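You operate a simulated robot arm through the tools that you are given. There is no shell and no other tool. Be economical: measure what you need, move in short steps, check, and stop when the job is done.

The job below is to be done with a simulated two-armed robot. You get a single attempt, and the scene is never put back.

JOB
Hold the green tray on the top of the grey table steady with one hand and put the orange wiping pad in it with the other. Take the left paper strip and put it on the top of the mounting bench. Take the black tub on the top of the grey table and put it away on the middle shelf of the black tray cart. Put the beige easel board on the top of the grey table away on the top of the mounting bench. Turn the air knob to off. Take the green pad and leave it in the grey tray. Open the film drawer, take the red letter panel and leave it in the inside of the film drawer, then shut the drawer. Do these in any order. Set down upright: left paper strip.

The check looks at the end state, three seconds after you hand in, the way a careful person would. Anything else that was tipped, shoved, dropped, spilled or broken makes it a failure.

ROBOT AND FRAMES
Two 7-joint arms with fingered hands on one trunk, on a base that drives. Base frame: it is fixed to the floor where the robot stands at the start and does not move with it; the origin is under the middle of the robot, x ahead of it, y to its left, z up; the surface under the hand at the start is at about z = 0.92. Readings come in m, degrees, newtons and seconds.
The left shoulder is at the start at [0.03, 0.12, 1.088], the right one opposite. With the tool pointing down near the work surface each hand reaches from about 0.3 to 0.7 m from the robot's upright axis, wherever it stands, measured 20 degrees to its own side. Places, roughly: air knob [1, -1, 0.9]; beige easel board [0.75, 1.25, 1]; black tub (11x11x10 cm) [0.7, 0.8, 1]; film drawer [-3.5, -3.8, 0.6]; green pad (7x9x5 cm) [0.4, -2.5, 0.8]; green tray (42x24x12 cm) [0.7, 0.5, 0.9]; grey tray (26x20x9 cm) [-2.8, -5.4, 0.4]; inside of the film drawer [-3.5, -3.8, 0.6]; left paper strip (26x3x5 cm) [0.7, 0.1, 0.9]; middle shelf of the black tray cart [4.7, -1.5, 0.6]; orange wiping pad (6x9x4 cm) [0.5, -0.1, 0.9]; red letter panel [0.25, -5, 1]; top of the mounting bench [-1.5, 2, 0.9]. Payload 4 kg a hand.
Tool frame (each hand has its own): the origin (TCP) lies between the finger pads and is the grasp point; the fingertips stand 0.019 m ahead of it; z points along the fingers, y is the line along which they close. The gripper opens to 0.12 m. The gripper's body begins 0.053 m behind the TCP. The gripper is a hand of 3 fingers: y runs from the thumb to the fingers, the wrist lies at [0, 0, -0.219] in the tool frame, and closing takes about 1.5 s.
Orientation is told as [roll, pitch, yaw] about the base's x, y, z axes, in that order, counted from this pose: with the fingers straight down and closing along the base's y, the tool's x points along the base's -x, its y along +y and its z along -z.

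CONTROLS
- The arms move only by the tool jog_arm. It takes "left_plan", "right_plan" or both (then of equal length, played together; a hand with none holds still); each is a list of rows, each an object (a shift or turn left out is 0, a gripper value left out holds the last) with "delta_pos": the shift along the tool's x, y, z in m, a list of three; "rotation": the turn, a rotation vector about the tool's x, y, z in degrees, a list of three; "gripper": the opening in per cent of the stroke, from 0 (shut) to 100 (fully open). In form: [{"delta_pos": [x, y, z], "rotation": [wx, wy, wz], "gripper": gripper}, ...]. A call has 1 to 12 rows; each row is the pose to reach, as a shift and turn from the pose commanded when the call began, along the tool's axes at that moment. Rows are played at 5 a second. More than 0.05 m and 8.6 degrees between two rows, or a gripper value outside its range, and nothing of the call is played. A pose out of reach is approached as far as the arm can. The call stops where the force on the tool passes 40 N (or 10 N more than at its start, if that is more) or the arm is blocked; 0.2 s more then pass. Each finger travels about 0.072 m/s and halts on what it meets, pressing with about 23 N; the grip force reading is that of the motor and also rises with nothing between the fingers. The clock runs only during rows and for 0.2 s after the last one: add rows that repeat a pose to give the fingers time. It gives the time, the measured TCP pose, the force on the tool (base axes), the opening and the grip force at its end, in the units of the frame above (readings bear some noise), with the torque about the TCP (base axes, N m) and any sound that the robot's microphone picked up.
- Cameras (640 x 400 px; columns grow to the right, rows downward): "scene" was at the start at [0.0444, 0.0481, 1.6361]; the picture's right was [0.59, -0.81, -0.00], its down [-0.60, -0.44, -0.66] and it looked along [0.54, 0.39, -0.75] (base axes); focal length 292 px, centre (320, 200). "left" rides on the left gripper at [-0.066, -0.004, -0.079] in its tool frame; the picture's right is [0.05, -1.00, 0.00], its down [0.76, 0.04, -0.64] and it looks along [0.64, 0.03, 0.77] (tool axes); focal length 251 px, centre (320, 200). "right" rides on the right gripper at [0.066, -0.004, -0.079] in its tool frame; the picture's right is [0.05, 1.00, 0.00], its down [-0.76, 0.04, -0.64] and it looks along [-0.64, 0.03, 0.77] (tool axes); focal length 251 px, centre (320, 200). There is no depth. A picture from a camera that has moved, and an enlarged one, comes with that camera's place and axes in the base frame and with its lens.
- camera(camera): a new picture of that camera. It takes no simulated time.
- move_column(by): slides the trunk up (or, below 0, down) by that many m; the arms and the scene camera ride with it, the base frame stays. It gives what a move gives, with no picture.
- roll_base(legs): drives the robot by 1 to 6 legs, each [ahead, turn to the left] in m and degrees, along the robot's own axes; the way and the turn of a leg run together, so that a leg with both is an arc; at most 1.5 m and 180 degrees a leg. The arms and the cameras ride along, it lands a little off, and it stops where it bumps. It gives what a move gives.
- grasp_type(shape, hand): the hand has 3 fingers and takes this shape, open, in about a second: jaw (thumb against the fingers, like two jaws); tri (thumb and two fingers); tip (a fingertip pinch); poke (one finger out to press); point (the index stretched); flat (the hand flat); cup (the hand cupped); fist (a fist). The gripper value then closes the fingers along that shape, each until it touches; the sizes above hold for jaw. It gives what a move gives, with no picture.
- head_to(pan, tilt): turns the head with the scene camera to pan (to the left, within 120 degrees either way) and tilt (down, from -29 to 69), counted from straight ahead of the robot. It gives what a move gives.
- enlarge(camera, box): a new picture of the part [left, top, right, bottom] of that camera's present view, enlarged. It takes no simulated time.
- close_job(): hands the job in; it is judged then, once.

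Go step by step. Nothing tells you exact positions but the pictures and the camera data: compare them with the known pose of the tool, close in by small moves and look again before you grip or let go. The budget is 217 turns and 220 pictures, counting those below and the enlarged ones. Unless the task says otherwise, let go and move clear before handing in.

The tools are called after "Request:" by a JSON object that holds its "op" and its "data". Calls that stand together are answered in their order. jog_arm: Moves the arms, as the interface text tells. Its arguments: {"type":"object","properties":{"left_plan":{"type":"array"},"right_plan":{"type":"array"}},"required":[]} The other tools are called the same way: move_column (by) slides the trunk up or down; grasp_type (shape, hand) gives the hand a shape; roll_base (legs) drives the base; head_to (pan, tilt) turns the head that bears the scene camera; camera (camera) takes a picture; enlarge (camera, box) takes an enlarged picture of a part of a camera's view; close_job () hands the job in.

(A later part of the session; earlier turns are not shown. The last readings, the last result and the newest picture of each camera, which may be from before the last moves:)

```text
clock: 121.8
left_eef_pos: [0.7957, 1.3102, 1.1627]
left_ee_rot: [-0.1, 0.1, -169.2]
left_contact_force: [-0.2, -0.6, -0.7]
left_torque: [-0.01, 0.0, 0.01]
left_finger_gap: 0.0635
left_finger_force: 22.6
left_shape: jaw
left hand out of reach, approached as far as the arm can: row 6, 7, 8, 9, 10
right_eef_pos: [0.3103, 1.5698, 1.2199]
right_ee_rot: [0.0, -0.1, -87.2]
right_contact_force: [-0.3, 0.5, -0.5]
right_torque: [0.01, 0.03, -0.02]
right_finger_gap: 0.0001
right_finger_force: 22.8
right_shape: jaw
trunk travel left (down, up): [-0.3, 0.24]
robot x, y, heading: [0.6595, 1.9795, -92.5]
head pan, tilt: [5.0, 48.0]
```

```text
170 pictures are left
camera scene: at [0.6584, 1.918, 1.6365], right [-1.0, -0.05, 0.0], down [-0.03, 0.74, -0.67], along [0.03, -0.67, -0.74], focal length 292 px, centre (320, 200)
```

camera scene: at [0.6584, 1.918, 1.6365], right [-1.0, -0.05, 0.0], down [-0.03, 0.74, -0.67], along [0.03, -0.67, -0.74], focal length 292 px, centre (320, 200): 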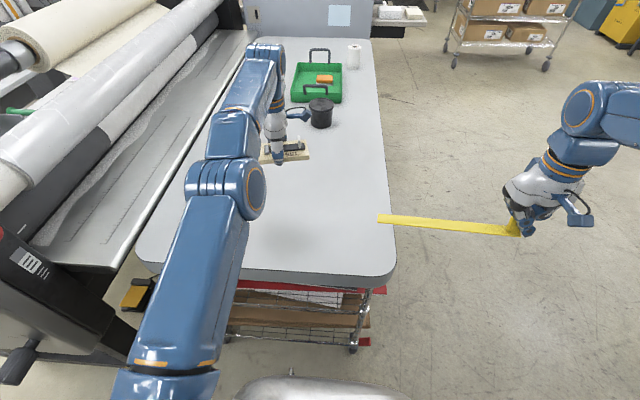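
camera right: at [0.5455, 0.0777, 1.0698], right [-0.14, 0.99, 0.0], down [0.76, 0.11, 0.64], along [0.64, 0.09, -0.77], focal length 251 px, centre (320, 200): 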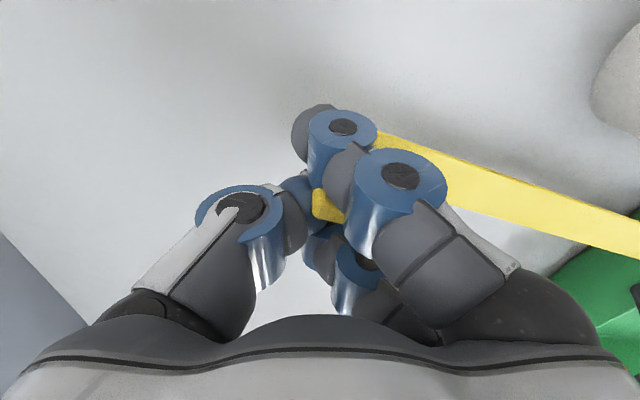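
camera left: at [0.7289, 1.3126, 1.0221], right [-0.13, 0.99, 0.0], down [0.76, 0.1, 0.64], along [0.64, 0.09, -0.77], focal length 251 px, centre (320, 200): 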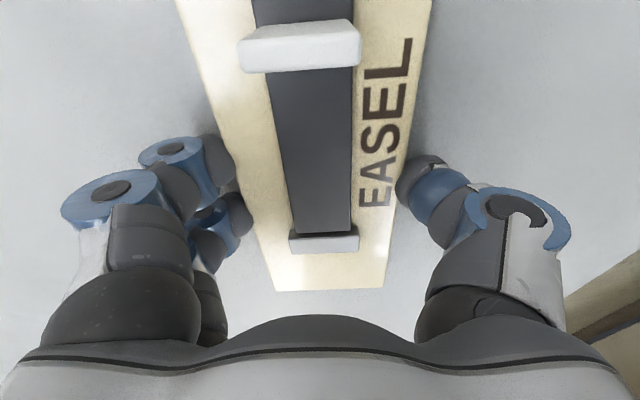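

The sign was reversed, so it moved away from me but stayed safe. I'll pull it back toward the robot and unwind the wrist.

Request:
{"op": "jog_arm", "data": {"left_plan": [{"delta_pos": [0, -0.035, 0], "rotation": [0, 0, -7.7]}, {"delta_pos": [0, -0.07, 0], "rotation": [0, 0, -15.4]}, {"delta_pos": [0, -0.105, 0], "rotation": [0, 0, -23.1]}, {"delta_pos": [0, -0.14, 0], "rotation": [0, 0, -30.8]}, {"delta_pos": [0, -0.175, 0], "rotation": [0, 0, -38.5]}, {"delta_pos": [0, -0.21, 0], "rotation": [0, 0, -46.2]}, {"delta_pos": [0, -0.24, 0], "rotation": [0, 0, -53.9]}, {"delta_pos": [0, -0.26, 0], "rotation": [0, 0, -61.6]}, {"delta_pos": [0, -0.27, 0], "rotation": [0, 0, -69.3]}, {"delta_pos": [0, -0.28, -0.02], "rotation": [0, 0, -77]}, {"delta_pos": [0, -0.28, -0.04], "rotation": [0, 0, -77]}]}}

Request:
{"op": "roll_base", "data": {"legs": [[-0.2, 0], [0, -14], [0, -14], [0, -12]]}}

Request:
{"op": "roll_base", "data": {"legs": [[0, -14], [0, -14]]}}

Request:
{"op": "head_to", "data": {"pan": 0, "tilt": 30}}

Request:
{"op": "camera", "data": {"camera": "scene"}}

```text
clock: 124.2
left_eef_pos: [0.7456, 1.5834, 1.2021]
left_ee_rot: [0.0, 0.2, -92.1]
left_contact_force: [0.2, -0.1, -1.2]
left_torque: [0.02, 0.01, 0.01]
left_finger_gap: 0.0631
left_finger_force: 23.0
left_shape: jaw
right_eef_pos: [0.3101, 1.5704, 1.2213]
right_ee_rot: [0.0, 0.0, -87.0]
right_contact_force: [-0.8, 0.4, 0.1]
right_torque: [0.0, 0.0, -0.03]
right_finger_gap: 0.0005
right_finger_force: 23.6
right_shape: jaw
trunk travel left (down, up): [-0.3, 0.24]
robot x, y, heading: [0.6542, 1.9773, -92.2]
head pan, tilt: [5.0, 48.0]
```

```text
clock: 128.3
left_eef_pos: [0.4825, 1.8172, 1.2037]
left_ee_rot: [0.0, 0.0, -132.0]
left_contact_force: [-0.7, -0.4, -1.6]
left_torque: [-0.02, -0.04, 0.0]
left_finger_gap: 0.0633
left_finger_force: 22.9
left_shape: jaw
right_eef_pos: [0.1382, 2.0841, 1.2219]
right_ee_rot: [0.1, -0.1, -126.8]
right_contact_force: [-0.2, 0.8, -0.6]
right_torque: [0.01, 0.02, -0.02]
right_finger_gap: 0.0002
right_finger_force: 23.1
right_shape: jaw
trunk travel left (down, up): [-0.3, 0.24]
robot x, y, heading: [0.6902, 2.1518, -132.6]
head pan, tilt: [5.0, 48.0]
```

```text
clock: 130.4
left_eef_pos: [0.3462, 1.9516, 1.2024]
left_ee_rot: [0.1, 0.2, -159.5]
left_contact_force: [-0.3, 0.7, -0.5]
left_torque: [0.0, -0.04, 0.04]
left_finger_gap: 0.0631
left_finger_force: 23.0
left_shape: jaw
right_eef_pos: [0.164, 2.3476, 1.2204]
right_ee_rot: [-0.1, 0.0, -154.3]
right_contact_force: [-0.4, -0.1, -0.4]
right_torque: [-0.05, 0.0, 0.0]
right_finger_gap: 0.0
right_finger_force: 23.1
right_shape: jaw
trunk travel left (down, up): [-0.3, 0.24]
robot x, y, heading: [0.7, 2.1174, -160.2]
head pan, tilt: [5.0, 48.0]
```

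```text
clock: 131.2
left_eef_pos: [0.3472, 1.9496, 1.2018]
left_ee_rot: [-0.1, 0.0, -159.5]
left_contact_force: [-0.4, 0.0, -1.2]
left_torque: [-0.01, 0.01, -0.01]
left_finger_gap: 0.0628
left_finger_force: 23.1
left_shape: jaw
right_eef_pos: [0.1669, 2.3473, 1.2207]
right_ee_rot: [0.0, -0.1, -154.3]
right_contact_force: [-1.2, -0.6, 0.2]
right_torque: [0.07, -0.01, 0.0]
right_finger_gap: 0.0001
right_finger_force: 22.8
right_shape: jaw
trunk travel left (down, up): [-0.3, 0.24]
robot x, y, heading: [0.7019, 2.1157, -160.2]
head pan, tilt: [0.0, 30.0]
```

```text
169 pictures are left
camera scene: at [0.6324, 2.0966, 1.6633], right [-0.34, 0.94, 0.0], down [0.47, 0.17, -0.87], along [-0.81, -0.29, -0.5], focal length 292 px, centre (320, 200)
```

scene: 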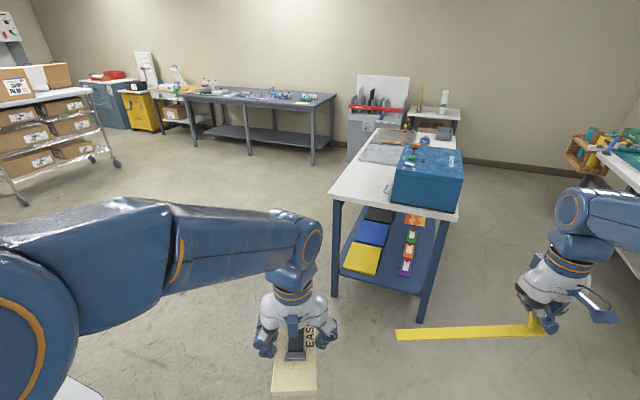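

The bench's right-front area (x −0.7…−1.2, y 1.70…2.0) is free, in front of the toolbox. I'll drive there and square up to the bench end.

Request:
{"op": "roll_base", "data": {"legs": [[0.86, 0], [0, -10], [0, -10]]}}

Request:
{"op": "head_to", "data": {"pan": 0, "tilt": 48}}

Request:
{"op": "camera", "data": {"camera": "scene"}}

```text
clock: 137.1
left_eef_pos: [-0.504, 1.7926, 1.2025]
left_ee_rot: [-0.1, 0.0, -179.7]
left_contact_force: [0.5, -0.1, -1.0]
left_torque: [-0.03, -0.03, 0.0]
left_finger_gap: 0.0631
left_finger_force: 23.0
left_shape: jaw
right_eef_pos: [-0.5369, 2.2284, 1.2202]
right_ee_rot: [0.1, 0.0, -174.7]
right_contact_force: [1.1, -0.1, -0.6]
right_torque: [0.01, -0.02, 0.01]
right_finger_gap: 0.0
right_finger_force: 23.1
right_shape: jaw
trunk travel left (down, up): [-0.3, 0.24]
robot x, y, heading: [-0.1191, 1.8046, 179.6]
head pan, tilt: [0.0, 30.0]
```

```text
clock: 137.9
left_eef_pos: [-0.5058, 1.7923, 1.2028]
left_ee_rot: [0.0, 0.2, -179.7]
left_contact_force: [-0.3, 0.5, -1.0]
left_torque: [-0.01, -0.02, -0.02]
left_finger_gap: 0.0631
left_finger_force: 23.3
left_shape: jaw
right_eef_pos: [-0.5372, 2.2274, 1.2211]
right_ee_rot: [-0.1, 0.0, -174.6]
right_contact_force: [0.8, -0.9, -0.5]
right_torque: [0.03, 0.01, 0.03]
right_finger_gap: 0.0001
right_finger_force: 22.9
right_shape: jaw
trunk travel left (down, up): [-0.3, 0.24]
robot x, y, heading: [-0.1179, 1.8057, 179.3]
head pan, tilt: [0.0, 48.0]
```

```text
168 pictures are left
camera scene: at [-0.1762, 1.8077, 1.6366], right [0.01, 1.0, 0.0], down [0.74, -0.01, -0.67], along [-0.67, 0.01, -0.74], focal length 292 px, centre (320, 200)
```

scene: 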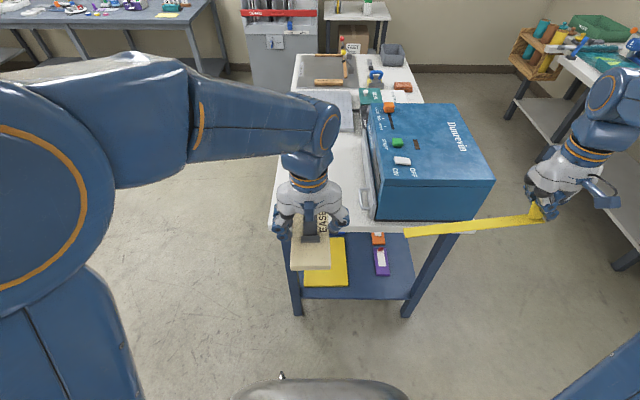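

Good position. I'll move ahead a bit more and bring the board over the free spot.

Request:
{"op": "roll_base", "data": {"legs": [[0.12, 0]]}}

Request:
{"op": "jog_arm", "data": {"left_plan": [{"delta_pos": [-0.045, 0.008, 0]}, {"delta_pos": [-0.09, 0.016, 0]}, {"delta_pos": [-0.135, 0.024, 0]}, {"delta_pos": [-0.18, 0.032, 0.02]}, {"delta_pos": [-0.22, 0.04, 0.045]}, {"delta_pos": [-0.244, 0.042, 0.085]}, {"delta_pos": [-0.244, 0.042, 0.13]}, {"delta_pos": [-0.244, 0.042, 0.175]}, {"delta_pos": [-0.244, 0.042, 0.21]}, {"delta_pos": [-0.244, 0.042, 0.21]}]}}

Request:
{"op": "camera", "data": {"camera": "left"}}

Request:
{"op": "camera", "data": {"camera": "scene"}}

```text
clock: 139.2
left_eef_pos: [-0.6275, 1.793, 1.2027]
left_ee_rot: [0.0, 0.1, -179.7]
left_contact_force: [-0.2, 0.8, -0.7]
left_torque: [0.0, -0.02, -0.02]
left_finger_gap: 0.063
left_finger_force: 23.2
left_shape: jaw
right_eef_pos: [-0.6596, 2.2281, 1.2205]
right_ee_rot: [0.0, 0.0, -174.6]
right_contact_force: [0.1, 0.2, -0.2]
right_torque: [0.02, -0.05, -0.02]
right_finger_gap: 0.0002
right_finger_force: 23.2
right_shape: jaw
trunk travel left (down, up): [-0.3, 0.24]
robot x, y, heading: [-0.2398, 1.8061, 179.6]
head pan, tilt: [0.0, 48.0]
```

```text
clock: 141.4
left_eef_pos: [-0.8688, 1.7505, 0.9923]
left_ee_rot: [0.0, 0.0, -179.7]
left_contact_force: [-0.2, 0.1, -0.4]
left_torque: [0.01, -0.02, 0.01]
left_finger_gap: 0.0631
left_finger_force: 22.4
left_shape: jaw
right_eef_pos: [-0.6584, 2.2274, 1.221]
right_ee_rot: [0.0, 0.0, -174.6]
right_contact_force: [-0.2, 0.2, -0.4]
right_torque: [0.02, -0.03, 0.02]
right_finger_gap: 0.0
right_finger_force: 22.9
right_shape: jaw
trunk travel left (down, up): [-0.3, 0.24]
robot x, y, heading: [-0.2373, 1.8051, 179.5]
head pan, tilt: [0.0, 48.0]
```

```text
167 pictures are left
camera left: at [-0.9339, 1.7539, 1.0713], right [0.05, 1.0, 0.0], down [0.76, -0.04, 0.64], along [0.64, -0.03, -0.77], focal length 251 px, centre (320, 200)
```

left: 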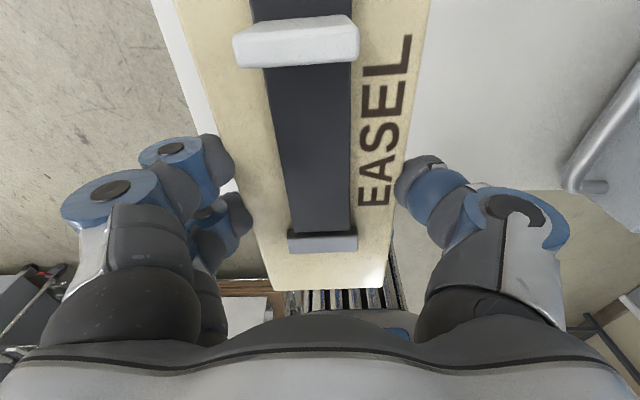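

```text
166 pictures are left
camera scene: at [-0.2964, 1.8091, 1.6366], right [0.01, 1.0, 0.0], down [0.74, -0.01, -0.67], along [-0.67, 0.01, -0.74], focal length 292 px, centre (320, 200)
```

scene: 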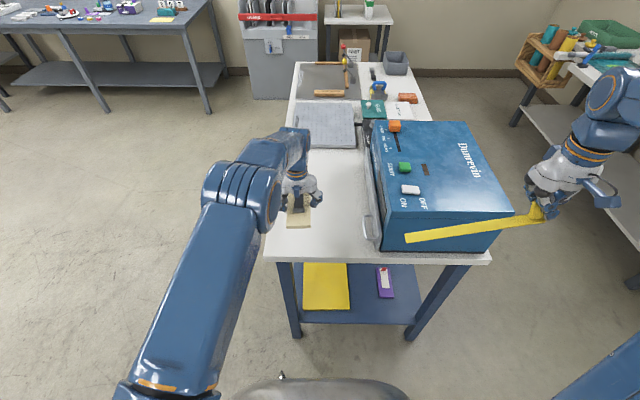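

The bench top appears to be at z≈0.85. I'll shift the board a little farther in and lower it until contact.

Request:
{"op": "jog_arm", "data": {"left_plan": [{"delta_pos": [-0.03, 0, 0.02]}, {"delta_pos": [-0.05, 0, 0.05]}, {"delta_pos": [-0.05, 0, 0.08]}, {"delta_pos": [-0.05, 0, 0.1]}, {"delta_pos": [-0.05, 0, 0.108]}, {"delta_pos": [-0.05, 0, 0.113]}, {"delta_pos": [-0.05, 0, 0.113]}]}}

Request:
{"op": "camera", "data": {"camera": "left"}}

Request:
{"op": "enlarge", "data": {"camera": "scene", "box": [240, 140, 400, 270]}}

```text
clock: 143.0
left_eef_pos: [-0.8908, 1.7426, 0.8958]
left_ee_rot: [0.0, 0.1, -179.7]
left_contact_force: [0.2, -0.2, -0.8]
left_torque: [-0.03, -0.02, 0.02]
left_finger_gap: 0.0631
left_finger_force: 23.5
left_shape: jaw
left hand out of reach, approached as far as the arm can: row 2, 3, 4, 5, 6, 7
right_eef_pos: [-0.657, 2.2275, 1.2208]
right_ee_rot: [0.0, 0.0, -174.7]
right_contact_force: [0.3, -0.1, -0.4]
right_torque: [0.0, 0.02, -0.04]
right_finger_gap: 0.0
right_finger_force: 22.8
right_shape: jaw
trunk travel left (down, up): [-0.3, 0.24]
robot x, y, heading: [-0.2388, 1.8042, 179.6]
head pan, tilt: [0.0, 48.0]
```

```text
165 pictures are left
camera left: at [-0.9566, 1.7465, 0.9729], right [0.05, 1.0, 0.0], down [0.76, -0.04, 0.64], along [0.64, -0.03, -0.76], focal length 251 px, centre (320, 200)
```

left: 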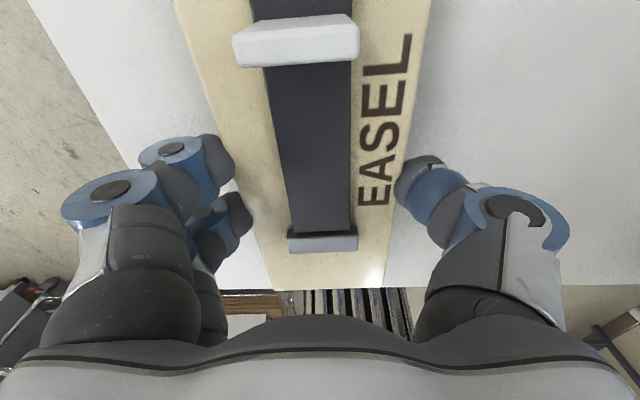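

```text
3.08 times, centred on (320, 205) of scene
camera zoom: at [-0.2966, 1.809, 1.6366], right [0.01, 1.0, 0.0], down [0.74, -0.01, -0.67], along [-0.67, 0.01, -0.74], focal length 898 px, centre (320, 185)
```

zoom: 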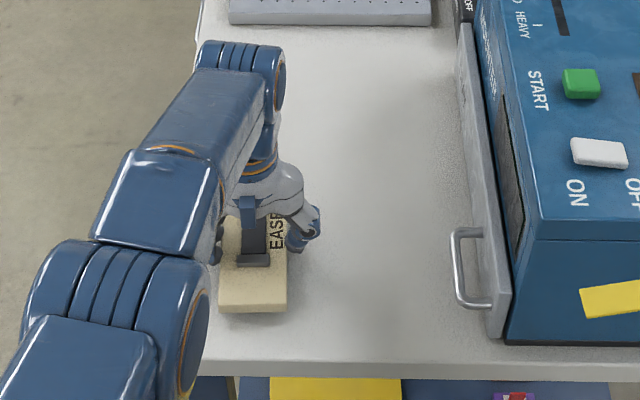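

Request:
{"op": "jog_arm", "data": {"left_plan": [{"delta_pos": [0.015, 0, 0.0]}, {"delta_pos": [0.02, 0, 0.008]}, {"delta_pos": [0.02, 0, 0.014]}, {"delta_pos": [0.02, 0, 0.014]}]}}

```text
clock: 144.0
left_eef_pos: [-0.8708, 1.7438, 0.8816]
left_ee_rot: [0.0, -0.1, -179.6]
left_contact_force: [-0.2, -0.4, 10.3]
left_torque: [-0.04, 0.0, 0.0]
left_finger_gap: 0.0631
left_finger_force: 23.5
left_shape: jaw
right_eef_pos: [-0.6578, 2.2272, 1.2218]
right_ee_rot: [0.0, 0.0, -174.5]
right_contact_force: [-0.3, -0.1, -0.1]
right_torque: [-0.01, -0.02, 0.04]
right_finger_gap: 0.0001
right_finger_force: 22.8
right_shape: jaw
trunk travel left (down, up): [-0.3, 0.24]
robot x, y, heading: [-0.2404, 1.8047, 179.5]
head pan, tilt: [0.0, 48.0]
```

Contact (10 N). I'll release, rise, and pull the left hand back out of the way.

Request:
{"op": "jog_arm", "data": {"left_plan": [{"delta_pos": [0, 0, 0], "gripper": 75}, {"delta_pos": [0, 0, 0], "gripper": 85}, {"delta_pos": [0, 0, 0], "gripper": 85}, {"delta_pos": [0, 0, -0.04], "gripper": 85}, {"delta_pos": [0, 0, -0.085], "gripper": 85}, {"delta_pos": [0.01, 0, -0.13], "gripper": 85}, {"delta_pos": [0.03, 0, -0.175], "gripper": 85}, {"delta_pos": [0.05, 0, -0.22], "gripper": 85}, {"delta_pos": [0.08, 0.02, -0.25], "gripper": 85}, {"delta_pos": [0.12, 0.045, -0.26], "gripper": 85}, {"delta_pos": [0.15, 0.08, -0.27], "gripper": 100}, {"delta_pos": [0.19, 0.11, -0.27], "gripper": 100}]}}

Request:
{"op": "camera", "data": {"camera": "scene"}}

Request:
{"op": "camera", "data": {"camera": "right"}}

```text
clock: 146.6
left_eef_pos: [-0.6771, 1.6329, 1.1503]
left_ee_rot: [0.0, 0.1, -179.8]
left_contact_force: [0.6, -0.6, 0.9]
left_torque: [0.05, 0.01, 0.02]
left_finger_gap: 0.1197
left_finger_force: 0.0
left_shape: jaw
right_eef_pos: [-0.6561, 2.2279, 1.2224]
right_ee_rot: [-0.1, 0.0, -174.6]
right_contact_force: [0.7, 0.3, 0.2]
right_torque: [0.03, 0.03, -0.02]
right_finger_gap: 0.0
right_finger_force: 22.8
right_shape: jaw
trunk travel left (down, up): [-0.3, 0.24]
robot x, y, heading: [-0.2402, 1.806, 179.4]
head pan, tilt: [0.0, 48.0]
```

```text
163 pictures are left
camera scene: at [-0.2943, 1.8079, 1.6367], right [0.01, 1.0, 0.0], down [0.74, -0.01, -0.67], along [-0.67, 0.01, -0.74], focal length 292 px, centre (320, 200)
```

scene: 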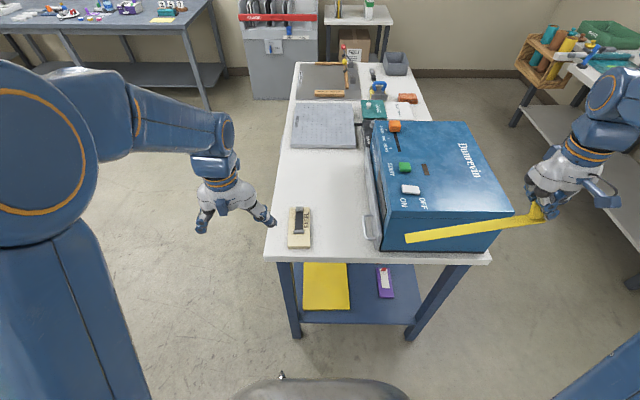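

```text
162 pictures are left
camera right: at [-0.5892, 2.2365, 1.3017], right [0.15, -0.99, 0.0], down [-0.76, -0.11, 0.64], along [-0.64, -0.09, -0.76], focal length 251 px, centre (320, 200)
```

right: 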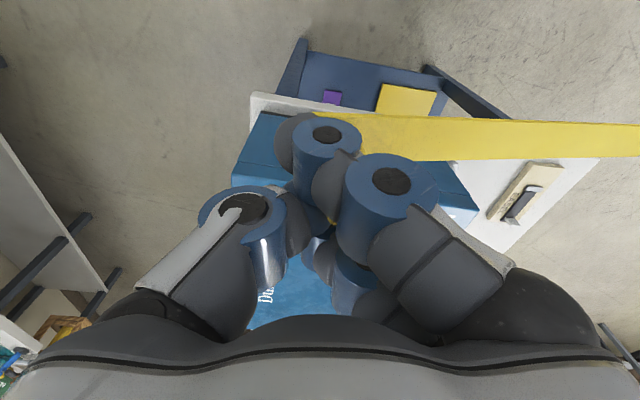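

The board sits well. Next I'll bring the strip over the free lane at y≈1.87, turning the wrist so it points along the bench.

Request:
{"op": "jog_arm", "data": {"right_plan": [{"delta_pos": [-0.0128, 0.0288, 0], "rotation": [0, 0, 8.5]}, {"delta_pos": [-0.0255, 0.0575, 0], "rotation": [0, 0, 17]}, {"delta_pos": [-0.0383, 0.0863, 0], "rotation": [0, 0, 25.5]}, {"delta_pos": [-0.051, 0.115, 0], "rotation": [0, 0, 34]}, {"delta_pos": [-0.0638, 0.1438, 0], "rotation": [0, 0, 42.5]}, {"delta_pos": [-0.0765, 0.1725, 0], "rotation": [0, 0, 51]}, {"delta_pos": [-0.0893, 0.2013, 0], "rotation": [0, 0, 59.5]}, {"delta_pos": [-0.102, 0.23, 0], "rotation": [0, 0, 68]}, {"delta_pos": [-0.1148, 0.2588, 0], "rotation": [0, 0, 76.5]}, {"delta_pos": [-0.1275, 0.2875, 0], "rotation": [0, 0, 85]}, {"delta_pos": [-0.1403, 0.3163, 0], "rotation": [0, 0, 93.5]}, {"delta_pos": [-0.153, 0.345, 0], "rotation": [0, 0, 101.6]}]}}

Request:
{"op": "camera", "data": {"camera": "scene"}}

Request:
{"op": "camera", "data": {"camera": "right"}}

```text
clock: 149.2
left_eef_pos: [-0.6805, 1.6326, 1.1495]
left_ee_rot: [0.0, 0.1, -179.7]
left_contact_force: [-0.5, 0.3, -0.5]
left_torque: [0.04, 0.01, -0.01]
left_finger_gap: 0.12
left_finger_force: 0.0
left_shape: jaw
right_eef_pos: [-0.7788, 1.8692, 1.2209]
right_ee_rot: [0.0, -0.2, 83.7]
right_contact_force: [-0.4, -0.5, -0.6]
right_torque: [0.02, -0.04, -0.02]
right_finger_gap: 0.0002
right_finger_force: 22.8
right_shape: jaw
trunk travel left (down, up): [-0.3, 0.24]
robot x, y, heading: [-0.2343, 1.8049, 179.5]
head pan, tilt: [0.0, 48.0]
```

```text
161 pictures are left
camera scene: at [-0.2974, 1.8077, 1.6365], right [0.01, 1.0, 0.0], down [0.74, -0.01, -0.67], along [-0.67, 0.01, -0.74], focal length 292 px, centre (320, 200)
```

scene: 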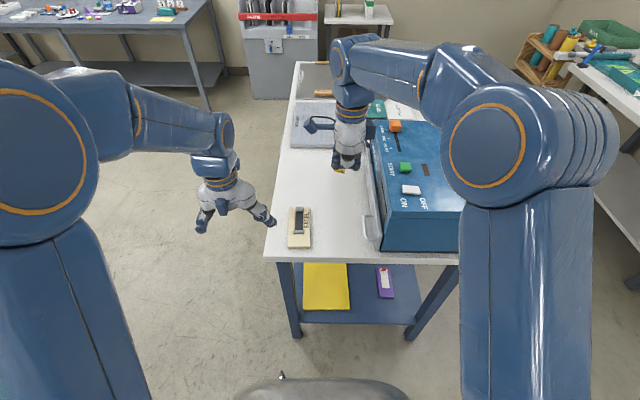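

```text
160 pictures are left
camera right: at [-0.7816, 1.8025, 1.3006], right [-1.0, 0.06, 0.0], down [0.04, 0.76, 0.64], along [0.04, 0.64, -0.76], focal length 251 px, centre (320, 200)
```

right: 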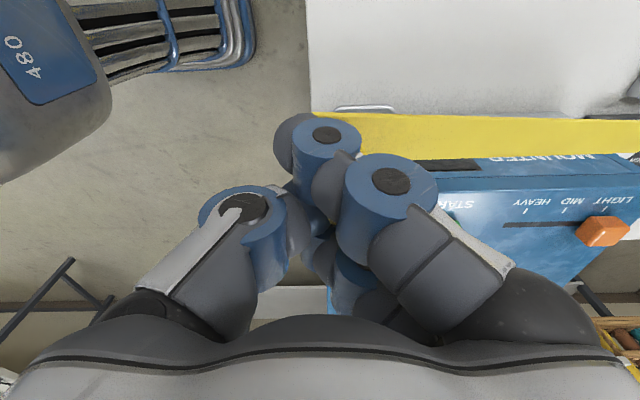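

The strip now points along the bench. I'll shift it inward and lower it most of the way.

Request:
{"op": "jog_arm", "data": {"right_plan": [{"delta_pos": [0.008, 0.025, 0.03]}, {"delta_pos": [0.015, 0.05, 0.06]}, {"delta_pos": [0.015, 0.05, 0.105]}, {"delta_pos": [0.015, 0.05, 0.15]}, {"delta_pos": [0.015, 0.05, 0.195]}, {"delta_pos": [0.015, 0.05, 0.24]}, {"delta_pos": [0.015, 0.05, 0.275]}, {"delta_pos": [0.015, 0.05, 0.295]}, {"delta_pos": [0.015, 0.05, 0.295]}]}}

Request:
{"op": "camera", "data": {"camera": "scene"}}

Request:
{"op": "camera", "data": {"camera": "right"}}

```text
clock: 151.2
left_eef_pos: [-0.679, 1.634, 1.1498]
left_ee_rot: [0.0, 0.0, -179.7]
left_contact_force: [-0.2, -0.4, 0.2]
left_torque: [0.0, -0.01, 0.0]
left_finger_gap: 0.1203
left_finger_force: 0.0
left_shape: jaw
right_eef_pos: [-0.8295, 1.8618, 0.9273]
right_ee_rot: [0.2, 0.1, 83.7]
right_contact_force: [0.2, 0.2, 0.2]
right_torque: [-0.02, 0.07, -0.01]
right_finger_gap: 0.0
right_finger_force: 23.3
right_shape: jaw
trunk travel left (down, up): [-0.3, 0.24]
robot x, y, heading: [-0.2371, 1.8017, 179.4]
head pan, tilt: [0.0, 48.0]
```

```text
159 pictures are left
camera scene: at [-0.2966, 1.8091, 1.6366], right [0.01, 1.0, 0.0], down [0.74, -0.01, -0.67], along [-0.67, 0.01, -0.74], focal length 292 px, centre (320, 200)
```

scene: 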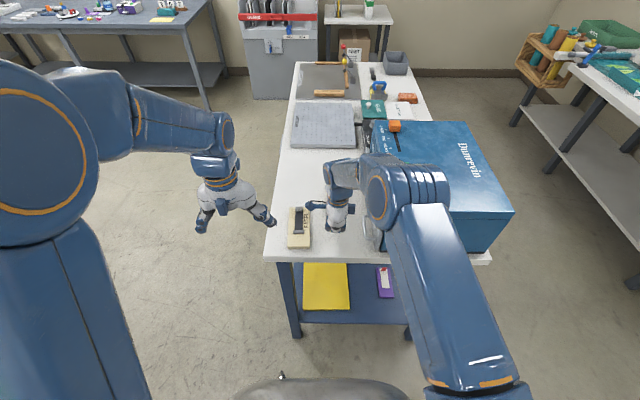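

```text
158 pictures are left
camera right: at [-0.8316, 1.7945, 1.0056], right [-1.0, 0.05, 0.0], down [0.04, 0.76, 0.64], along [0.03, 0.64, -0.77], focal length 251 px, centre (320, 200)
```

right: 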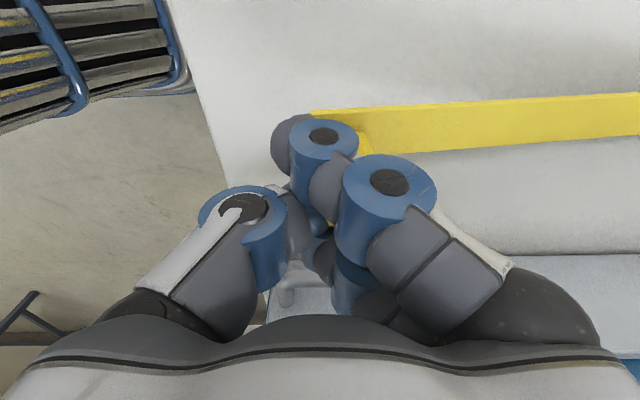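

Request:
{"op": "jog_arm", "data": {"right_plan": [{"delta_pos": [0, 0, 0.015]}, {"delta_pos": [0, 0, 0.025]}, {"delta_pos": [0, 0, 0.031]}, {"delta_pos": [0, 0, 0.035]}, {"delta_pos": [0, 0, 0.035]}]}}

Request:
{"op": "camera", "data": {"camera": "right"}}

Request:
{"op": "enlarge", "data": {"camera": "scene", "box": [270, 140, 420, 260]}}

```text
clock: 152.4
left_eef_pos: [-0.6795, 1.6334, 1.1511]
left_ee_rot: [0.0, 0.0, -179.7]
left_contact_force: [0.2, 0.6, -0.6]
left_torque: [-0.01, -0.02, -0.01]
left_finger_gap: 0.1199
left_finger_force: 0.0
left_shape: jaw
right_eef_pos: [-0.8289, 1.8607, 0.891]
right_ee_rot: [0.0, 0.1, 83.8]
right_contact_force: [-0.2, -0.3, -0.3]
right_torque: [0.0, 0.09, -0.01]
right_finger_gap: 0.0
right_finger_force: 23.3
right_shape: jaw
trunk travel left (down, up): [-0.3, 0.24]
robot x, y, heading: [-0.2398, 1.8071, 179.7]
head pan, tilt: [0.0, 48.0]
```

```text
157 pictures are left
camera right: at [-0.8313, 1.7944, 0.9706], right [-1.0, 0.05, 0.0], down [0.04, 0.76, 0.64], along [0.03, 0.64, -0.76], focal length 251 px, centre (320, 200)
```

right: 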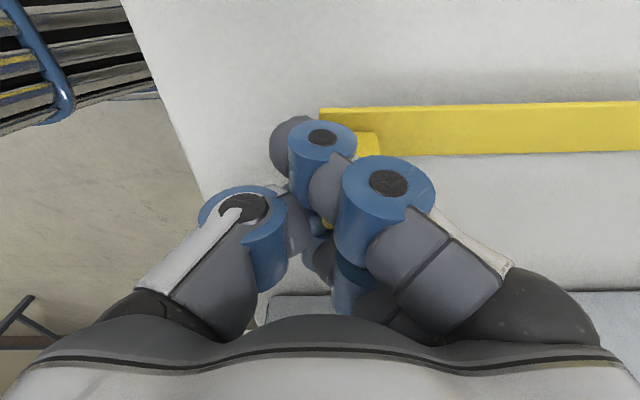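

```text
3.33 times, centred on (345, 200) of scene
camera zoom: at [-0.2967, 1.809, 1.6366], right [0.01, 1.0, 0.0], down [0.74, -0.01, -0.67], along [-0.67, 0.01, -0.74], focal length 973 px, centre (237, 200)
```

zoom: 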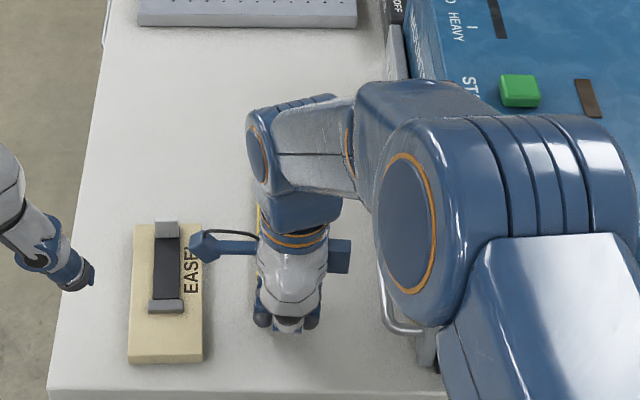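

Request:
{"op": "jog_arm", "data": {"right_plan": [{"delta_pos": [0, 0, 0.003]}, {"delta_pos": [0, 0, 0.006]}, {"delta_pos": [0, 0, 0.006]}]}}

Request:
{"op": "camera", "data": {"camera": "right"}}

```text
clock: 153.2
left_eef_pos: [-0.6798, 1.6336, 1.1507]
left_ee_rot: [0.0, 0.0, -179.7]
left_contact_force: [-0.2, 0.8, 0.3]
left_torque: [0.03, 0.0, 0.01]
left_finger_gap: 0.1199
left_finger_force: 0.0
left_shape: jaw
right_eef_pos: [-0.8284, 1.8601, 0.8859]
right_ee_rot: [0.1, -0.1, 83.8]
right_contact_force: [0.5, 0.9, 7.7]
right_torque: [-0.04, 0.14, 0.0]
right_finger_gap: 0.0001
right_finger_force: 22.8
right_shape: jaw
trunk travel left (down, up): [-0.3, 0.24]
robot x, y, heading: [-0.2376, 1.808, 179.6]
head pan, tilt: [0.0, 48.0]
```

```text
155 pictures are left
camera right: at [-0.8314, 1.7939, 0.9654], right [-1.0, 0.05, 0.0], down [0.04, 0.76, 0.64], along [0.03, 0.64, -0.77], focal length 251 px, centre (320, 200)
```

right: 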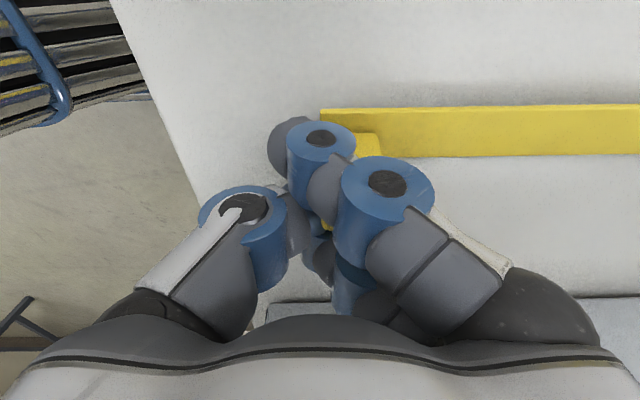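

Contact at 7.7 N with the strip flat. I'll open gently and rise straight up.

Request:
{"op": "jog_arm", "data": {"right_plan": [{"delta_pos": [0, 0, 0], "gripper": 20}, {"delta_pos": [0, 0, 0], "gripper": 45}, {"delta_pos": [0, 0, 0], "gripper": 60}, {"delta_pos": [0, 0, 0], "gripper": 60}, {"delta_pos": [0, 0, -0.04], "gripper": 60}, {"delta_pos": [0, 0, -0.08], "gripper": 60}, {"delta_pos": [0, 0, -0.12], "gripper": 60}, {"delta_pos": [0, 0, -0.16], "gripper": 60}, {"delta_pos": [0, 0, -0.2], "gripper": 60}, {"delta_pos": [0, 0, -0.24], "gripper": 60}, {"delta_pos": [0, 0, -0.28], "gripper": 60}, {"delta_pos": [0, 0, -0.31], "gripper": 60}]}}

Request:
{"op": "camera", "data": {"camera": "right"}}

```text
clock: 155.8
left_eef_pos: [-0.6798, 1.6332, 1.1501]
left_ee_rot: [0.0, 0.0, -179.8]
left_contact_force: [0.9, 0.4, -0.1]
left_torque: [0.0, 0.04, 0.0]
left_finger_gap: 0.1198
left_finger_force: 0.0
left_shape: jaw
right_eef_pos: [-0.8282, 1.8615, 1.1965]
right_ee_rot: [0.0, 0.0, 83.9]
right_contact_force: [-0.1, 0.8, -0.4]
right_torque: [-0.02, -0.02, 0.02]
right_finger_gap: 0.0711
right_finger_force: 0.0
right_shape: jaw
trunk travel left (down, up): [-0.3, 0.24]
robot x, y, heading: [-0.2363, 1.8069, 179.7]
head pan, tilt: [0.0, 48.0]
```

```text
154 pictures are left
camera right: at [-0.8305, 1.7941, 1.2755], right [-1.0, 0.05, 0.0], down [0.04, 0.76, 0.64], along [0.03, 0.64, -0.76], focal length 251 px, centre (320, 200)
```

right: 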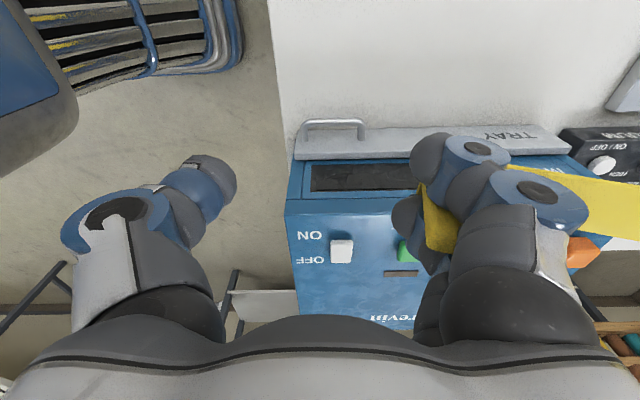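

The tab is wedged between the two fingers and came up with the hand. I'll check its attitude before lowering it again.

Request:
{"op": "camera", "data": {"camera": "scene"}}

Request:
{"op": "enlarge", "data": {"camera": "right", "box": [360, 100, 640, 280]}}

Request:
{"op": "camera", "data": {"camera": "left"}}

```text
153 pictures are left
camera scene: at [-0.2965, 1.8089, 1.6366], right [0.01, 1.0, 0.0], down [0.74, -0.01, -0.67], along [-0.67, 0.01, -0.74], focal length 292 px, centre (320, 200)
```

scene: 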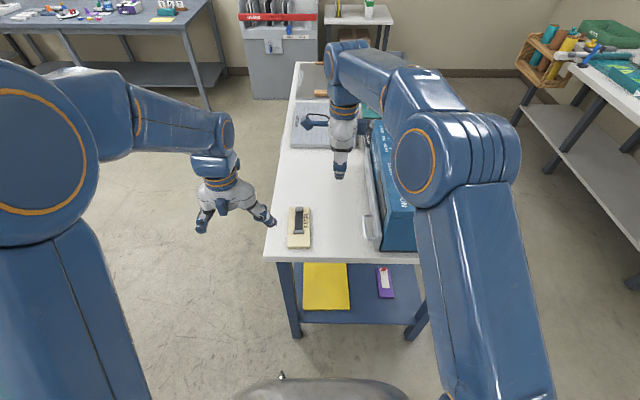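

```text
2.22 times, centred on (500, 190) of right
camera zoom: at [-0.8305, 1.7941, 1.2755], right [-1.0, 0.05, 0.0], down [0.04, 0.76, 0.64], along [0.03, 0.64, -0.76], focal length 559 px, centre (-80, 222)
```

zoom: 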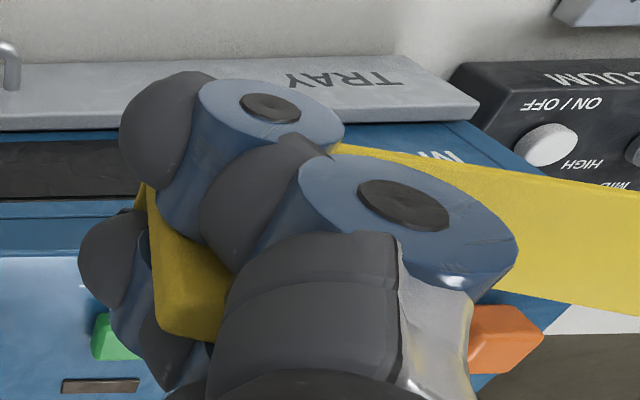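

```text
151 pictures are left
camera left: at [-0.7448, 1.6366, 1.2294], right [0.05, 1.0, 0.0], down [0.76, -0.04, 0.64], along [0.64, -0.03, -0.77], focal length 251 px, centre (320, 200)
```

left: 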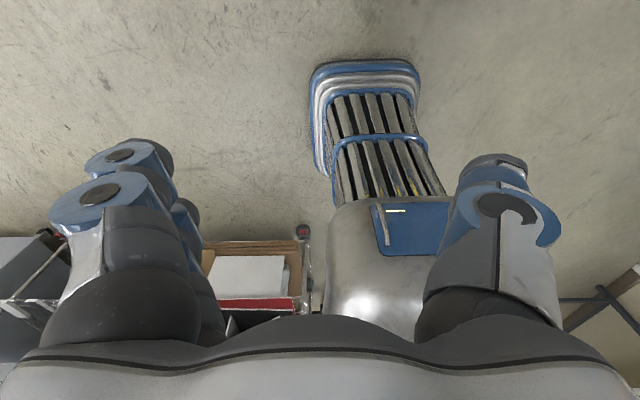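

The tab is pinched sideways between the two fingers. I'll lower the strip back to the bench and try a wider hand shape to free it.

Request:
{"op": "jog_arm", "data": {"right_plan": [{"delta_pos": [0, 0, 0.045]}, {"delta_pos": [0, 0, 0.09]}, {"delta_pos": [0, 0, 0.135]}, {"delta_pos": [0, 0, 0.18]}, {"delta_pos": [0, 0, 0.225]}, {"delta_pos": [0, 0, 0.26]}, {"delta_pos": [0, 0, 0.285]}, {"delta_pos": [0, 0, 0.3]}, {"delta_pos": [0, 0, 0.305]}, {"delta_pos": [0, 0, 0.305]}]}}

Request:
{"op": "camera", "data": {"camera": "right"}}

```text
clock: 158.0
left_eef_pos: [-0.6792, 1.6339, 1.1511]
left_ee_rot: [0.1, -0.1, -179.7]
left_contact_force: [1.1, -0.2, 0.6]
left_torque: [0.0, -0.01, -0.02]
left_finger_gap: 0.1198
left_finger_force: 0.2
left_shape: jaw
right_eef_pos: [-0.8291, 1.8611, 0.8899]
right_ee_rot: [-0.1, 0.0, 83.8]
right_contact_force: [-1.5, -0.4, -0.3]
right_torque: [0.04, -0.01, 0.0]
right_finger_gap: 0.0712
right_finger_force: 0.1
right_shape: jaw
trunk travel left (down, up): [-0.3, 0.24]
robot x, y, heading: [-0.2373, 1.8079, 179.4]
head pan, tilt: [0.0, 48.0]
```

```text
150 pictures are left
camera right: at [-0.8307, 1.794, 0.9692], right [-1.0, 0.05, 0.0], down [0.04, 0.76, 0.64], along [0.03, 0.64, -0.77], focal length 251 px, centre (320, 200)
```

right: 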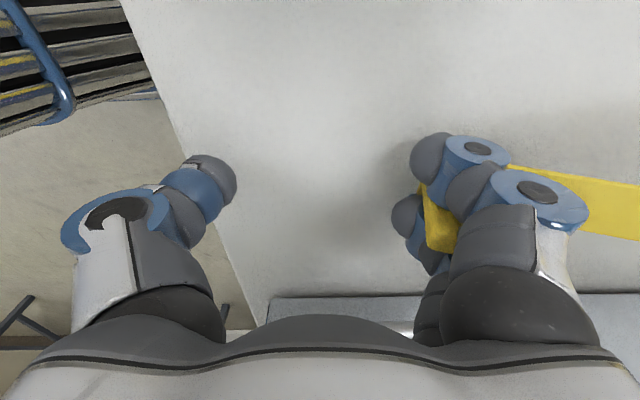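

Request:
{"op": "jog_arm", "data": {"right_plan": [{"delta_pos": [0, 0, 0.003]}, {"delta_pos": [0, 0, 0.005]}, {"delta_pos": [0, 0, 0.005]}]}}

Request:
{"op": "grasp_type", "data": {"hand": "right", "shape": "tri"}}

Request:
{"op": "camera", "data": {"camera": "right"}}

```text
clock: 158.8
left_eef_pos: [-0.6795, 1.6344, 1.1505]
left_ee_rot: [0.1, 0.1, -179.8]
left_contact_force: [0.2, -0.4, 0.5]
left_torque: [0.0, -0.02, 0.0]
left_finger_gap: 0.12
left_finger_force: 0.1
left_shape: jaw
right_eef_pos: [-0.8288, 1.8598, 0.8858]
right_ee_rot: [0.0, 0.0, 83.8]
right_contact_force: [0.2, 0.5, 0.8]
right_torque: [0.01, 0.0, 0.0]
right_finger_gap: 0.0714
right_finger_force: 0.0
right_shape: jaw
trunk travel left (down, up): [-0.3, 0.24]
robot x, y, heading: [-0.2386, 1.809, 179.5]
head pan, tilt: [0.0, 48.0]
```

```text
clock: 159.7
left_eef_pos: [-0.6794, 1.6335, 1.1507]
left_ee_rot: [0.0, 0.2, -179.7]
left_contact_force: [-0.4, 0.6, -0.1]
left_torque: [-0.02, 0.02, 0.02]
left_finger_gap: 0.1197
left_finger_force: 0.1
left_shape: jaw
right_eef_pos: [-0.829, 1.8595, 0.8841]
right_ee_rot: [0.0, -0.1, 83.8]
right_contact_force: [-0.5, 0.1, -0.7]
right_torque: [-0.01, -0.03, -0.02]
right_finger_gap: 0.1199
right_finger_force: 0.1
right_shape: tri
trunk travel left (down, up): [-0.3, 0.24]
robot x, y, heading: [-0.2381, 1.8094, 179.5]
head pan, tilt: [0.0, 48.0]
```

```text
149 pictures are left
camera right: at [-0.8311, 1.7941, 0.9643], right [-1.0, 0.05, 0.0], down [0.04, 0.76, 0.64], along [0.03, 0.64, -0.77], focal length 251 px, centre (320, 200)
```

right: 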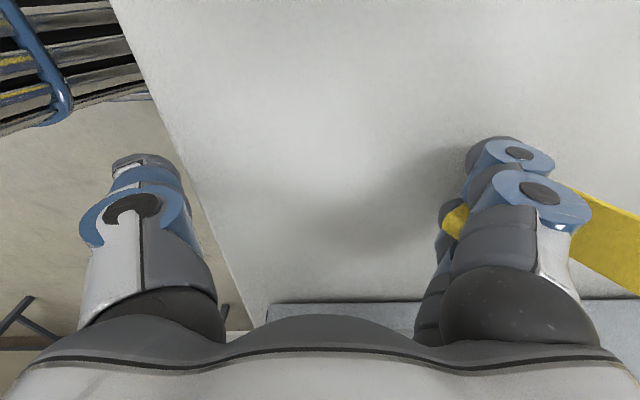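

Request:
{"op": "jog_arm", "data": {"right_plan": [{"delta_pos": [0, 0, -0.01]}, {"delta_pos": [0, 0, -0.025]}, {"delta_pos": [0, 0, -0.025]}]}}

Request:
{"op": "camera", "data": {"camera": "right"}}

```text
clock: 160.5
left_eef_pos: [-0.6803, 1.6338, 1.1509]
left_ee_rot: [0.0, 0.1, -179.7]
left_contact_force: [0.4, 0.0, 0.4]
left_torque: [-0.02, -0.01, 0.01]
left_finger_gap: 0.12
left_finger_force: 0.0
left_shape: jaw
right_eef_pos: [-0.831, 1.8603, 0.9095]
right_ee_rot: [-0.1, -0.1, 83.9]
right_contact_force: [0.4, -0.4, 0.1]
right_torque: [-0.02, -0.03, 0.01]
right_finger_gap: 0.1199
right_finger_force: 0.0
right_shape: tri
trunk travel left (down, up): [-0.3, 0.24]
robot x, y, heading: [-0.2361, 1.8098, 179.6]
head pan, tilt: [0.0, 48.0]
```

```text
148 pictures are left
camera right: at [-0.8317, 1.7941, 0.9888], right [-1.0, 0.05, 0.0], down [0.04, 0.76, 0.64], along [0.03, 0.64, -0.76], focal length 251 px, centre (320, 200)
```

right: 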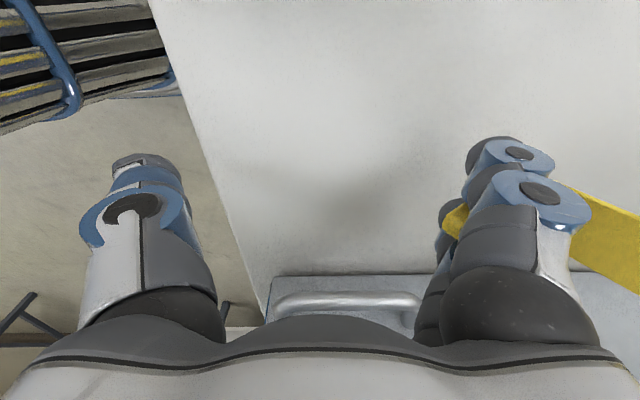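

Still clinging. I'll try the "point" shape from this height so the fingers separate.

Request:
{"op": "grasp_type", "data": {"hand": "right", "shape": "point"}}

Request:
{"op": "camera", "data": {"camera": "right"}}

Request:
{"op": "enlarge", "data": {"camera": "scene", "box": [250, 100, 430, 260]}}

```text
clock: 161.4
left_eef_pos: [-0.6794, 1.6335, 1.1505]
left_ee_rot: [0.1, 0.1, -179.8]
left_contact_force: [0.8, -0.6, -0.1]
left_torque: [-0.01, 0.02, -0.04]
left_finger_gap: 0.1199
left_finger_force: 0.1
left_shape: jaw
right_eef_pos: [-0.8287, 1.8616, 0.9088]
right_ee_rot: [0.0, 0.1, 83.8]
right_contact_force: [0.6, -0.6, -0.3]
right_torque: [0.02, 0.01, -0.02]
right_finger_gap: 0.0
right_finger_force: 0.1
right_shape: point
trunk travel left (down, up): [-0.3, 0.24]
robot x, y, heading: [-0.2382, 1.8094, 179.6]
head pan, tilt: [0.0, 48.0]
```

```text
147 pictures are left
camera right: at [-0.8317, 1.7941, 0.9889], right [-1.0, 0.05, 0.0], down [0.04, 0.76, 0.64], along [0.03, 0.64, -0.77], focal length 251 px, centre (320, 200)
```

right: 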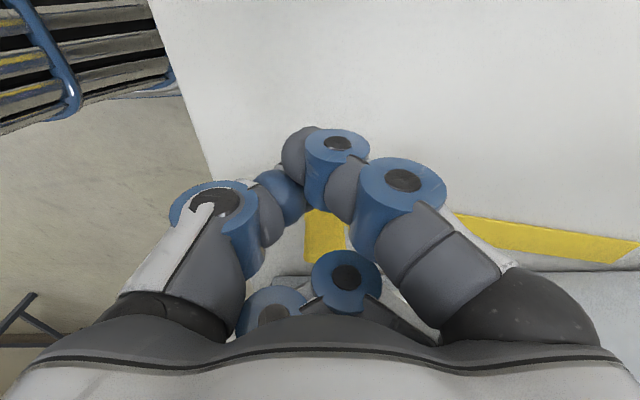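

```text
2.50 times, centred on (340, 180) of scene
camera zoom: at [-0.2968, 1.809, 1.6366], right [0.01, 1.0, 0.0], down [0.74, -0.01, -0.67], along [-0.67, 0.01, -0.74], focal length 730 px, centre (270, 250)
```

zoom: 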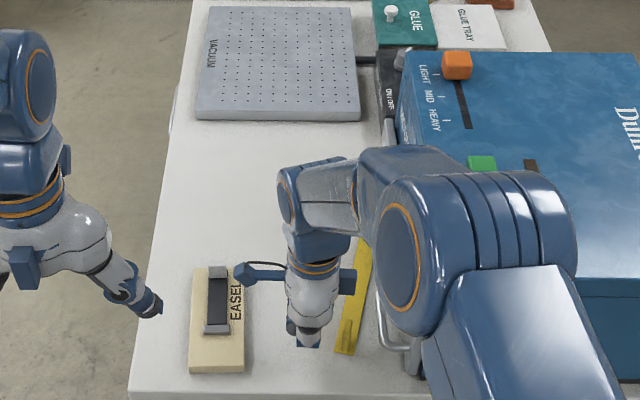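

The strip is released onto the bench. I'll lift straight up and check it.

Request:
{"op": "jog_arm", "data": {"right_plan": [{"delta_pos": [0, 0, -0.03]}, {"delta_pos": [0, 0, -0.07]}, {"delta_pos": [0, 0, -0.115]}, {"delta_pos": [0, 0, -0.16]}, {"delta_pos": [0, 0, -0.2]}, {"delta_pos": [0, 0, -0.24]}, {"delta_pos": [0, 0, -0.28]}]}}

Request:
{"op": "camera", "data": {"camera": "right"}}

Request:
{"op": "enlarge", "data": {"camera": "scene", "box": [250, 100, 430, 260]}}

```text
clock: 163.0
left_eef_pos: [-0.6779, 1.6328, 1.1499]
left_ee_rot: [0.0, 0.0, -179.6]
left_contact_force: [-0.1, -0.9, 0.1]
left_torque: [0.03, 0.04, -0.03]
left_finger_gap: 0.1198
left_finger_force: 0.0
left_shape: jaw
right_eef_pos: [-0.8285, 1.8607, 1.191]
right_ee_rot: [0.0, -0.2, 83.9]
right_contact_force: [-0.2, 0.5, -0.3]
right_torque: [0.04, -0.01, 0.0]
right_finger_gap: 0.0
right_finger_force: 0.1
right_shape: point
trunk travel left (down, up): [-0.3, 0.24]
robot x, y, heading: [-0.2373, 1.8041, 179.4]
head pan, tilt: [0.0, 48.0]
```

```text
145 pictures are left
camera right: at [-0.8306, 1.7941, 1.2707], right [-1.0, 0.05, 0.0], down [0.04, 0.76, 0.64], along [0.03, 0.64, -0.76], focal length 251 px, centre (320, 200)
```

right: 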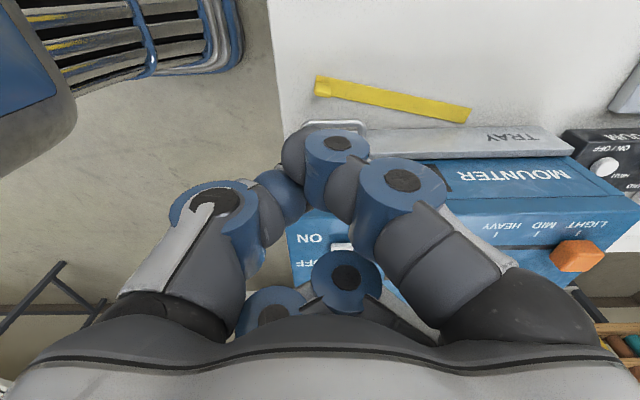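

```text
2.50 times, centred on (340, 180) of scene
camera zoom: at [-0.2962, 1.809, 1.6366], right [0.01, 1.0, 0.0], down [0.74, -0.01, -0.67], along [-0.67, 0.01, -0.74], focal length 730 px, centre (270, 250)
```

zoom: 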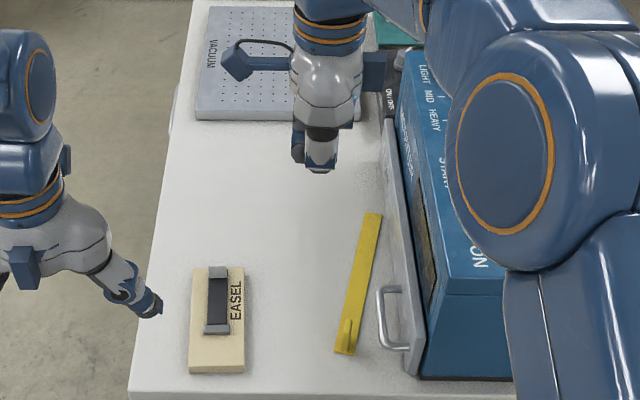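

Strip and board are both on the bench. Now for the black tub: I'll unwind the right arm, reset the hand, and drive back to the front of the grey table.

Request:
{"op": "jog_arm", "data": {"right_plan": [{"delta_pos": [-0.0177, -0.0124, 0], "rotation": [0, 0, -8.5]}, {"delta_pos": [-0.0353, -0.0248, 0], "rotation": [0, 0, -17]}, {"delta_pos": [-0.053, -0.0373, 0], "rotation": [0, 0, -25.5]}, {"delta_pos": [-0.0707, -0.0497, 0], "rotation": [0, 0, -34]}, {"delta_pos": [-0.0883, -0.0621, 0], "rotation": [0, 0, -42.5]}, {"delta_pos": [-0.106, -0.0745, 0], "rotation": [0, 0, -51]}, {"delta_pos": [-0.1237, -0.0869, 0], "rotation": [0, 0, -59.5]}, {"delta_pos": [-0.1413, -0.0993, 0], "rotation": [0, 0, -68]}, {"delta_pos": [-0.159, -0.1118, 0], "rotation": [0, 0, -76.5]}, {"delta_pos": [-0.1767, -0.1242, 0], "rotation": [0, 0, -85]}, {"delta_pos": [-0.1943, -0.1366, 0], "rotation": [0, 0, -93.5]}, {"delta_pos": [-0.212, -0.149, 0], "rotation": [0, 0, -96]}]}}

Request:
{"op": "grasp_type", "data": {"hand": "right", "shape": "jaw"}}

Request:
{"op": "roll_base", "data": {"legs": [[-0.12, 0], [0, 14], [0, 14], [0, 14]]}}

Request:
{"op": "roll_base", "data": {"legs": [[0, 14], [0, 14], [0, 14]]}}

```text
clock: 165.6
left_eef_pos: [-0.6794, 1.6342, 1.1511]
left_ee_rot: [0.0, 0.0, -179.6]
left_contact_force: [1.1, -0.5, 0.5]
left_torque: [0.02, 0.0, 0.01]
left_finger_gap: 0.1202
left_finger_force: 0.0
left_shape: jaw
right_eef_pos: [-0.6576, 2.0569, 1.1906]
right_ee_rot: [0.0, -0.1, 180.1]
right_contact_force: [-0.4, -0.7, 0.0]
right_torque: [0.0, 0.0, 0.02]
right_finger_gap: 0.0003
right_finger_force: 0.1
right_shape: point
trunk travel left (down, up): [-0.3, 0.24]
robot x, y, heading: [-0.2375, 1.811, 179.7]
head pan, tilt: [0.0, 48.0]
```

```text
clock: 166.5
left_eef_pos: [-0.6787, 1.6338, 1.1514]
left_ee_rot: [0.0, 0.0, -179.7]
left_contact_force: [0.5, -0.6, -0.2]
left_torque: [0.0, -0.02, 0.0]
left_finger_gap: 0.1197
left_finger_force: 0.0
left_shape: jaw
right_eef_pos: [-0.6584, 2.054, 1.1887]
right_ee_rot: [0.0, 0.0, 179.9]
right_contact_force: [0.2, 0.7, 1.0]
right_torque: [-0.02, -0.05, 0.0]
right_finger_gap: 0.1201
right_finger_force: 0.0
right_shape: jaw
trunk travel left (down, up): [-0.3, 0.24]
robot x, y, heading: [-0.2368, 1.8087, 179.5]
head pan, tilt: [0.0, 48.0]
```

```text
clock: 170.7
left_eef_pos: [-0.3338, 1.3829, 1.1498]
left_ee_rot: [-0.1, 0.1, -138.6]
left_contact_force: [0.9, 0.8, 0.0]
left_torque: [0.06, 0.01, 0.01]
left_finger_gap: 0.1203
left_finger_force: 0.2
left_shape: jaw
right_eef_pos: [-0.5952, 1.7118, 1.1903]
right_ee_rot: [-0.2, 0.0, -138.9]
right_contact_force: [0.6, -0.3, -0.1]
right_torque: [0.03, 0.0, -0.01]
right_finger_gap: 0.1199
right_finger_force: 0.0
right_shape: jaw
trunk travel left (down, up): [-0.3, 0.24]
robot x, y, heading: [-0.1494, 1.8413, -138.2]
head pan, tilt: [0.0, 48.0]
stopped in leg 4: the robot was blocked; the commanded pose is now the measured one
```

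```text
clock: 173.8
left_eef_pos: [0.0172, 1.3659, 1.1497]
left_ee_rot: [-0.1, 0.0, -97.0]
left_contact_force: [-0.2, -0.1, 0.5]
left_torque: [-0.02, 0.02, 0.01]
left_finger_gap: 0.1199
left_finger_force: 0.1
left_shape: jaw
right_eef_pos: [-0.3988, 1.4391, 1.1884]
right_ee_rot: [-0.2, 0.2, -97.2]
right_contact_force: [-0.3, -0.1, 0.6]
right_torque: [0.01, 0.03, 0.03]
right_finger_gap: 0.12
right_finger_force: 0.1
right_shape: jaw
trunk travel left (down, up): [-0.3, 0.24]
robot x, y, heading: [-0.1983, 1.8393, -95.1]
head pan, tilt: [0.0, 48.0]
stopped in leg 3: the robot was blocked; the commanded pose is now the measured one
```

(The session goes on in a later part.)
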